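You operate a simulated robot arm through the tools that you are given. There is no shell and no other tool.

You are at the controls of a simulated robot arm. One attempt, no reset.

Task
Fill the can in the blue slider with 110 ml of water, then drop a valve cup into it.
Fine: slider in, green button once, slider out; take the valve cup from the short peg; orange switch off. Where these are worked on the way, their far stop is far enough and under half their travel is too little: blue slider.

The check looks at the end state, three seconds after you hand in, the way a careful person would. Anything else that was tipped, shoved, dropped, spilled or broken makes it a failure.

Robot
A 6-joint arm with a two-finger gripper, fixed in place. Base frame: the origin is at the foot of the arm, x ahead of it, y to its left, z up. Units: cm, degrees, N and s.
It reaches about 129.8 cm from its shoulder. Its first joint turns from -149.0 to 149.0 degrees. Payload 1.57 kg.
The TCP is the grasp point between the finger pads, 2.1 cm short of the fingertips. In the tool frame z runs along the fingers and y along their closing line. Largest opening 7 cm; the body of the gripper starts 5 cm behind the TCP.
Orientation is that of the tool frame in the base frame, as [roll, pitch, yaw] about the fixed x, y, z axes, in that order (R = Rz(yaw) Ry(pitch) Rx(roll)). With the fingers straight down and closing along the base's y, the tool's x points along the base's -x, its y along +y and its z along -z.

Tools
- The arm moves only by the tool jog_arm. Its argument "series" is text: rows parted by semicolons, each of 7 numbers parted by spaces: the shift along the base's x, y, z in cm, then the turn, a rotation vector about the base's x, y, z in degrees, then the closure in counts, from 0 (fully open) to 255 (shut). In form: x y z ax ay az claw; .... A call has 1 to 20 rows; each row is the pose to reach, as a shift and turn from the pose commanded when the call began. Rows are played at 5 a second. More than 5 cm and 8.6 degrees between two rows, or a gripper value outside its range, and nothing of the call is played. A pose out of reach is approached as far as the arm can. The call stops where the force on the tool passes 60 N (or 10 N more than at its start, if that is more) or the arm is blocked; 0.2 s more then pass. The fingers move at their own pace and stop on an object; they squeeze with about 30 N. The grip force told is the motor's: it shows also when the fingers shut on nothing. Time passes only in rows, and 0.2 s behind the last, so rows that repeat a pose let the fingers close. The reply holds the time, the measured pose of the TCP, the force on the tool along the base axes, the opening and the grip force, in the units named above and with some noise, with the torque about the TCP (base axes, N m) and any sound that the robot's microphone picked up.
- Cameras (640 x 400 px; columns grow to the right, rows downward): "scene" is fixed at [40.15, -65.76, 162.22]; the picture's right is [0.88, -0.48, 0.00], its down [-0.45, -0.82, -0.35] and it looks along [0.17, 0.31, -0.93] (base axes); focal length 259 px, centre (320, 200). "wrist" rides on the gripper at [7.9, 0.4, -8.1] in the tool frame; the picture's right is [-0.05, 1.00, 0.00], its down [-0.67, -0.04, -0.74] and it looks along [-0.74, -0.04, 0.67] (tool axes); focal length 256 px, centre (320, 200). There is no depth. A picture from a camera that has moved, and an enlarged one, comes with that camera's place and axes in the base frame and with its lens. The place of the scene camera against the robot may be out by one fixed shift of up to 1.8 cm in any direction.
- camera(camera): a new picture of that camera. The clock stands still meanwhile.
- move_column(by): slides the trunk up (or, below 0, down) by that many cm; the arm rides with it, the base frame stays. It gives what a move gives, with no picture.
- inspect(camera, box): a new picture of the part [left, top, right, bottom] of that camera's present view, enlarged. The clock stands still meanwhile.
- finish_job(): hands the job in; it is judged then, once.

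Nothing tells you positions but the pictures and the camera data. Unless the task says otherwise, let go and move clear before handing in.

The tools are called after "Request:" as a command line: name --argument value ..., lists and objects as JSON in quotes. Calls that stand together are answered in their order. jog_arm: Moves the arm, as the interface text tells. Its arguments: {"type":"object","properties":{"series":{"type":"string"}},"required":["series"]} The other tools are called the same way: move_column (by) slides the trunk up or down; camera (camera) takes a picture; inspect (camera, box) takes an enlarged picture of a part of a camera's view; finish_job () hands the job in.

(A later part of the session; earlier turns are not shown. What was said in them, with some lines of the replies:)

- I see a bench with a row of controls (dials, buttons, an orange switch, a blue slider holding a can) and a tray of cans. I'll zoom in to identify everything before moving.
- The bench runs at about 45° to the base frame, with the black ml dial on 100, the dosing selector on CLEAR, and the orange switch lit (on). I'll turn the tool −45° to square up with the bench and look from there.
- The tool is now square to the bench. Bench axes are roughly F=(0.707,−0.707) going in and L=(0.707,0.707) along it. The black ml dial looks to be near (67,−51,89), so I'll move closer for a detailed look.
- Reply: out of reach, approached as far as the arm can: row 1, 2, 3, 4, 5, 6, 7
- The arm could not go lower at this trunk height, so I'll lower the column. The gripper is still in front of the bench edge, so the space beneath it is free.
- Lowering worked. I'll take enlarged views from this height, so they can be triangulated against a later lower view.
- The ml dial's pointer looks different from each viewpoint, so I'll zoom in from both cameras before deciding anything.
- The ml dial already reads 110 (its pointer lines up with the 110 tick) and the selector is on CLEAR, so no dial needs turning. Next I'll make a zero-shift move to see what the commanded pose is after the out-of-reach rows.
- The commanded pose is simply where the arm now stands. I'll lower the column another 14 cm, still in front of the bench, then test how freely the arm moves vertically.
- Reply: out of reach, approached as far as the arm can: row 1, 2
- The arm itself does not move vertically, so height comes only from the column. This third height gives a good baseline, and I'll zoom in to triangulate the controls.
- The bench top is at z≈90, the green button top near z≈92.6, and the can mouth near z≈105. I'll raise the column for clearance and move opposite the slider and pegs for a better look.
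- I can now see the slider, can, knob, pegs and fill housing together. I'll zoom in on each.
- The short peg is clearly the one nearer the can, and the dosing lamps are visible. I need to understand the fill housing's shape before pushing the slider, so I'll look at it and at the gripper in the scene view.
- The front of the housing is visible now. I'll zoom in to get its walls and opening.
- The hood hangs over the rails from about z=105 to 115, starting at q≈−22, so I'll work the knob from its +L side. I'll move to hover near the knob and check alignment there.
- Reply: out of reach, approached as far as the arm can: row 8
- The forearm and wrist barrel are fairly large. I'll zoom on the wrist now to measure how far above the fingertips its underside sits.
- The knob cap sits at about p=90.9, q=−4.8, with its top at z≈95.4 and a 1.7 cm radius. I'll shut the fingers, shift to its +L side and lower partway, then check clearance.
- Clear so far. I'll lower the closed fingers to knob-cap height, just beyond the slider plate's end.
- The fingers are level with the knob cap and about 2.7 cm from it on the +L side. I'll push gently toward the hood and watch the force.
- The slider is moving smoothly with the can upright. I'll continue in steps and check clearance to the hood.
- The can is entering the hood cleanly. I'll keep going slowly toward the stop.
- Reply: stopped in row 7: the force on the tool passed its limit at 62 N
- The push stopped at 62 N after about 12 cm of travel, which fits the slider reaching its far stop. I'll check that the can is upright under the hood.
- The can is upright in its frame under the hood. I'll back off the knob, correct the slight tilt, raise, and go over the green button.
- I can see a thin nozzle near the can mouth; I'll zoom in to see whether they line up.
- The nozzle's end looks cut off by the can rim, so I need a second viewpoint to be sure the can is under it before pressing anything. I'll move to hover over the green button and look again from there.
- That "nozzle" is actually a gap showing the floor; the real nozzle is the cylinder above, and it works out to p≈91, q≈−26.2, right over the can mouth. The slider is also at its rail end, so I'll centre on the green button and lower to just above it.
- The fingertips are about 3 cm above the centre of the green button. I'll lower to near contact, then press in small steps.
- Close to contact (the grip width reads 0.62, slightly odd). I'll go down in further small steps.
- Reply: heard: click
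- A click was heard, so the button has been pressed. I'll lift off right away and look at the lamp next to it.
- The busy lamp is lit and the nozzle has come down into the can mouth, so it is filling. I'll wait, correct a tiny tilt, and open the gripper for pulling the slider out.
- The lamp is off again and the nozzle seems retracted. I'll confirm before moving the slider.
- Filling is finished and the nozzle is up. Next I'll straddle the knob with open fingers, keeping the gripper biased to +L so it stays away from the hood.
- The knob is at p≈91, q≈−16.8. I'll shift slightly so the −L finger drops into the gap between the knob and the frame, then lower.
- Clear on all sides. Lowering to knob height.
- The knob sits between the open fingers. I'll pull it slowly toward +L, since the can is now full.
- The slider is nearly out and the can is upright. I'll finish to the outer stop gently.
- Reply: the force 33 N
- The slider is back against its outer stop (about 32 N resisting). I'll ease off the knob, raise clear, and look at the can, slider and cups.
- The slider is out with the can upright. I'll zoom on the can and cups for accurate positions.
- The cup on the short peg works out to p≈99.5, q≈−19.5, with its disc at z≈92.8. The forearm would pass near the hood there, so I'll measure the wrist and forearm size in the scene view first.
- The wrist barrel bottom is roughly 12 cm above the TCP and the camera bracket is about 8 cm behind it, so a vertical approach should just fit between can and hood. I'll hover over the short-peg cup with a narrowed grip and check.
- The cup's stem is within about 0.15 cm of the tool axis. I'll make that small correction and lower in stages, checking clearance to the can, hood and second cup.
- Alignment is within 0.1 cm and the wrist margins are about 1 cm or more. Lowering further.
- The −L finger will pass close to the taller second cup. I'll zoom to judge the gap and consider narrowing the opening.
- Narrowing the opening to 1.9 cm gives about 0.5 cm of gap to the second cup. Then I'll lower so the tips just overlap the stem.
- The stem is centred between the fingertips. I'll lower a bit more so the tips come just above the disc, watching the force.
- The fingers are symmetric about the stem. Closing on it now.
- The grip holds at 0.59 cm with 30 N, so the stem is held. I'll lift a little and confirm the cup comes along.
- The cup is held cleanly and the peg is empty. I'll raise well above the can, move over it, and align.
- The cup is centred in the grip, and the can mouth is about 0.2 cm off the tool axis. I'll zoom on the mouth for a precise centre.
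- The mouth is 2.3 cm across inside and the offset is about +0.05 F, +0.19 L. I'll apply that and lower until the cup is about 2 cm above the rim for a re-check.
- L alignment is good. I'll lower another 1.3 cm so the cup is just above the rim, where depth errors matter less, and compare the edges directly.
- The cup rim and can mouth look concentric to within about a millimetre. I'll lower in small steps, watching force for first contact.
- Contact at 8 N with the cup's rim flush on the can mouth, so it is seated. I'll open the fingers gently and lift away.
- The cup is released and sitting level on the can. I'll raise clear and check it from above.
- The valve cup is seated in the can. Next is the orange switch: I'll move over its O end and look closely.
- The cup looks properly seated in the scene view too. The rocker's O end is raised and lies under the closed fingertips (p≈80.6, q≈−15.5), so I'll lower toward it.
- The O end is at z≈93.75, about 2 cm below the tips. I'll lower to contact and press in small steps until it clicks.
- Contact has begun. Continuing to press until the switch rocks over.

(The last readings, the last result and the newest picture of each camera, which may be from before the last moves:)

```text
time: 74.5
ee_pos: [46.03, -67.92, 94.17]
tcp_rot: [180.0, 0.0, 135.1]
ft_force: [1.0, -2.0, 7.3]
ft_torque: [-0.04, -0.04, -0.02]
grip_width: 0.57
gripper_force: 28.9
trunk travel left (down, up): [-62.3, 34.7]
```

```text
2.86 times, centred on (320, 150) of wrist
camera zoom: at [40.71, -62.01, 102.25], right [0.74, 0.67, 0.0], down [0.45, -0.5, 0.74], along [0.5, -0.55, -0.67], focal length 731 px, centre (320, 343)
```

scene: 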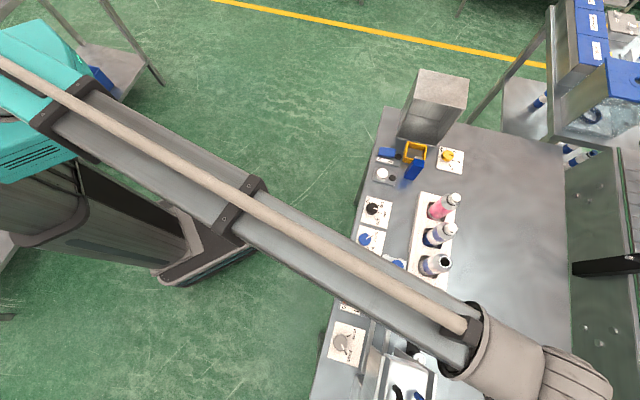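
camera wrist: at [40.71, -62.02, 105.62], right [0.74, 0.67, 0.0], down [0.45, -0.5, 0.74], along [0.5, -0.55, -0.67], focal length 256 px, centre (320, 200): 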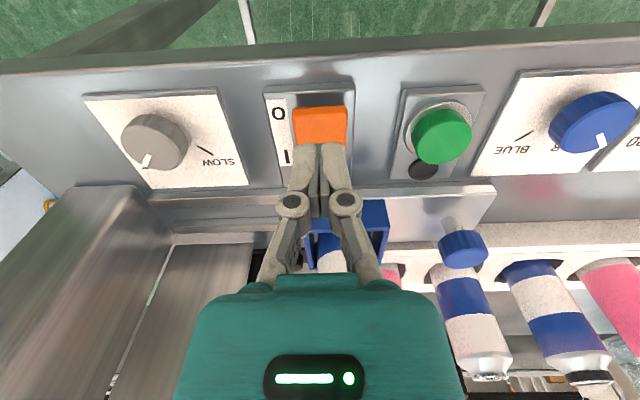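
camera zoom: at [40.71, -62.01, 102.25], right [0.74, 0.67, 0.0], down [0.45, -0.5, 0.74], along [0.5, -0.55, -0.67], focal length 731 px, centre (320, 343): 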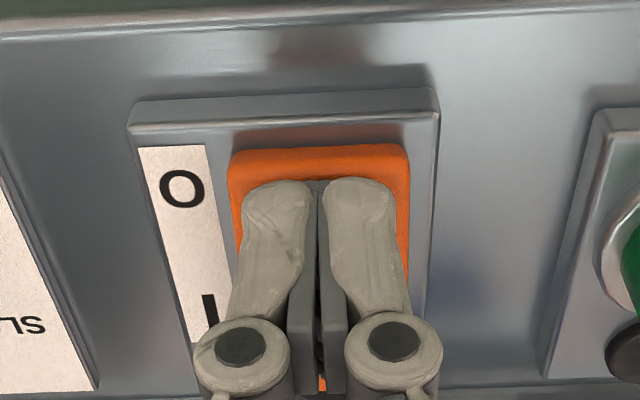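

The O end is now down and the I end appears to have risen. I'll lift off and check the lamp and rocker.

Request:
move_column --by 10

Request:
camera --camera "wrist"

Request:
inspect --camera "wrist" --box '[250, 40, 410, 140]'

```text
time: 75.9
ee_pos: [46.08, -67.97, 104.12]
tcp_rot: [180.0, -0.1, 135.0]
ft_force: [-0.2, -0.3, 0.1]
ft_torque: [0.0, -0.01, -0.03]
grip_width: 0.0
gripper_force: 28.9
trunk travel left (down, up): [-72.3, 24.7]
```

```text
taken
camera wrist: at [40.72, -62.03, 112.21], right [0.74, 0.67, 0.0], down [0.45, -0.5, 0.74], along [0.5, -0.55, -0.67], focal length 256 px, centre (320, 200)
```

wrist: 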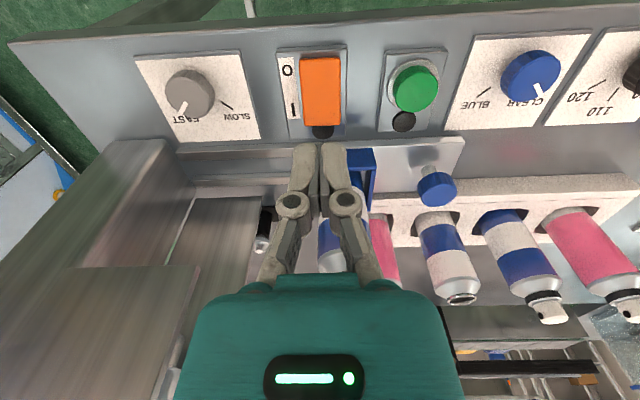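

```text
4.00 times, centred on (330, 90) of wrist
camera zoom: at [40.72, -62.03, 112.21], right [0.74, 0.67, 0.0], down [0.45, -0.5, 0.74], along [0.5, -0.55, -0.67], focal length 1024 px, centre (280, 640)
```

zoom: 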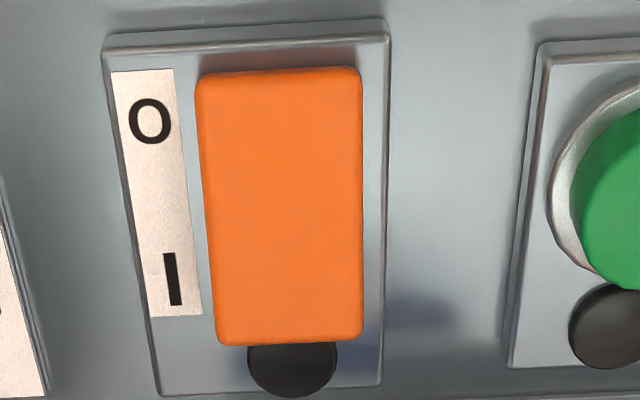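

The lamp is dark and the rocker is over to O, so the switch is off. I'll raise and move clear of the bench, then inspect everything before handing in.

Request:
move_column --by 12

Request:
jog_arm --series "-2.8 2.8 0 0 0 0 255; -5.6 5.6 0 0 0 0 200; -8.4 8.4 0 0 0 0 100; -8.4 8.4 0 0 0 0 0; -8.4 8.4 0 0 0 0 0"

Request:
camera --camera "wrist"

Request:
camera --camera "scene"

Request:
inspect --camera "scene" --box '[330, 230, 490, 390]'

```text
time: 77.4
ee_pos: [46.01, -68.03, 116.22]
tcp_rot: [-179.9, 0.1, 135.1]
ft_force: [0.2, 0.7, 0.2]
ft_torque: [0.0, -0.02, 0.0]
grip_width: 0.02
gripper_force: 28.7
trunk travel left (down, up): [-84.3, 12.7]
```

```text
time: 78.6
ee_pos: [37.47, -59.72, 116.05]
tcp_rot: [-180.0, 0.0, 135.0]
ft_force: [1.0, -0.2, -0.5]
ft_torque: [0.0, -0.03, -0.01]
grip_width: 6.97
gripper_force: 0.1
trunk travel left (down, up): [-84.3, 12.7]
```

```text
taken
camera wrist: at [32.2, -53.69, 124.21], right [0.74, 0.67, 0.0], down [0.45, -0.5, 0.74], along [0.5, -0.55, -0.67], focal length 256 px, centre (320, 200)
```

wrist: 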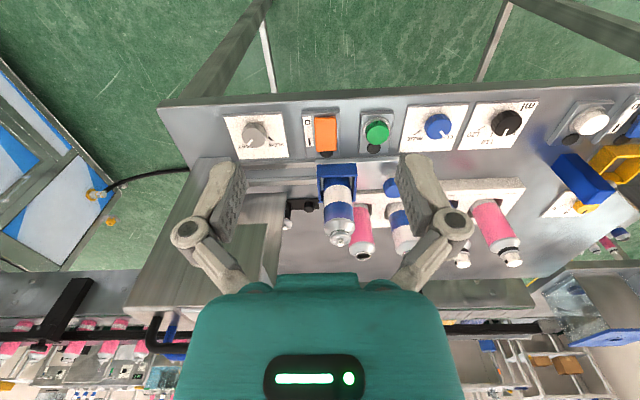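

```text
taken
```

scene: 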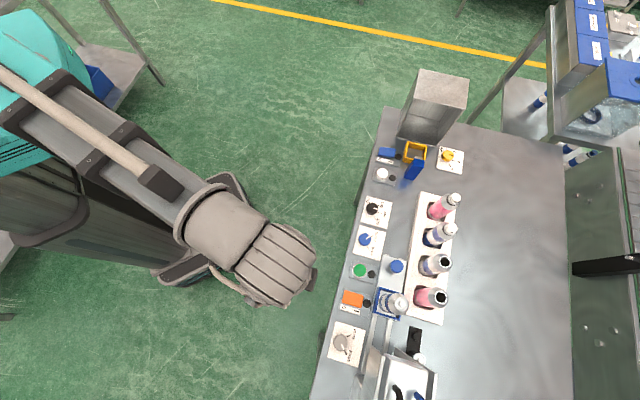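

```text
2.50 times, centred on (410, 310) of scene
camera zoom: at [40.15, -65.76, 162.22], right [0.88, -0.48, 0.0], down [-0.45, -0.82, -0.35], along [0.17, 0.31, -0.93], focal length 646 px, centre (95, -75)
```

zoom: 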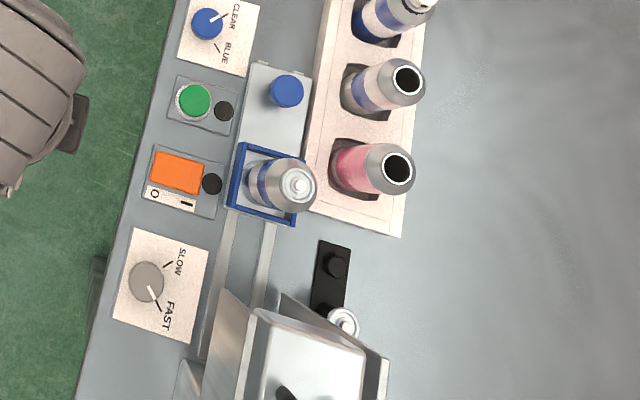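

Everything appears in order. One last close look at the can and cup before handing in.

Request:
inspect --camera "scene" --box '[370, 280, 420, 330]'

Request:
inspect --camera "wrist" --box '[300, 150, 380, 260]'

```text
8.00 times, centred on (395, 305) of scene
camera zoom: at [40.15, -65.76, 162.22], right [0.88, -0.48, 0.0], down [-0.45, -0.82, -0.35], along [0.17, 0.31, -0.93], focal length 2069 px, centre (-280, -640)
```

zoom: 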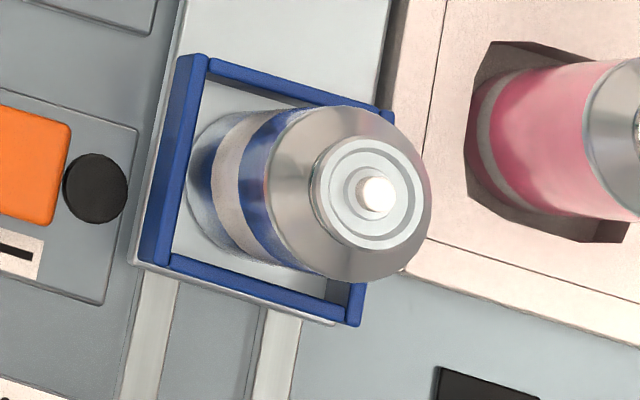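

```text
3.64 times, centred on (340, 205) of wrist
camera zoom: at [32.2, -53.69, 124.21], right [0.74, 0.67, 0.0], down [0.45, -0.5, 0.74], along [0.5, -0.55, -0.67], focal length 931 px, centre (247, 182)
```

zoom: 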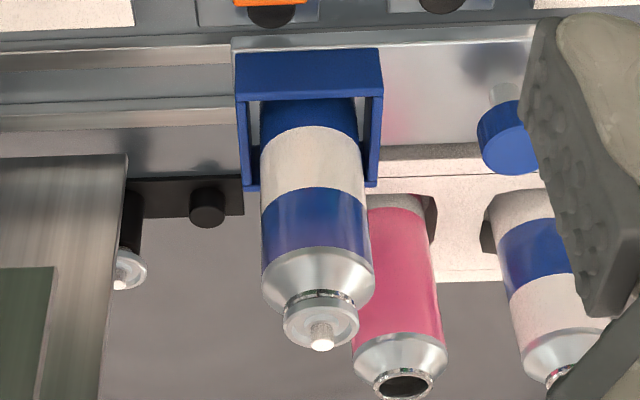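

The valve cup sits level on the filled can in the blue slider, and the slider is back at its outer stop. The orange switch is off with its lamp dark, everything else is where it was, and the arm is clear, so I'm handing in.

Request:
finish_job

```text
The job is handed in.
```

The can in the blue slider has been filled and has a valve cup seated in its mouth, and I have handed the job in.

- **Fill:** the volume dial was already on 110 ml and the liquid selector on CLEAR, so I left both alone. I pushed the slider in until it stopped and pressed the green button once. I waited for the busy lamp to go out and the nozzle to lift, then pulled the slider back out to its outer stop. I did not measure the volume; it rests on the dial setting and the completed cycle.
- **Valve cup:** I took it from the short peg by its stem and set it on the can mouth. It sat level in the views I took afterwards.
- **Switch:** the orange switch is off and its lamp is dark. No click was reported when it went over, so I judged it by the lamp and the rocker position.

In the last pictures nothing else looked tipped, moved or spilled, and the arm was clear of the bench with the gripper open.
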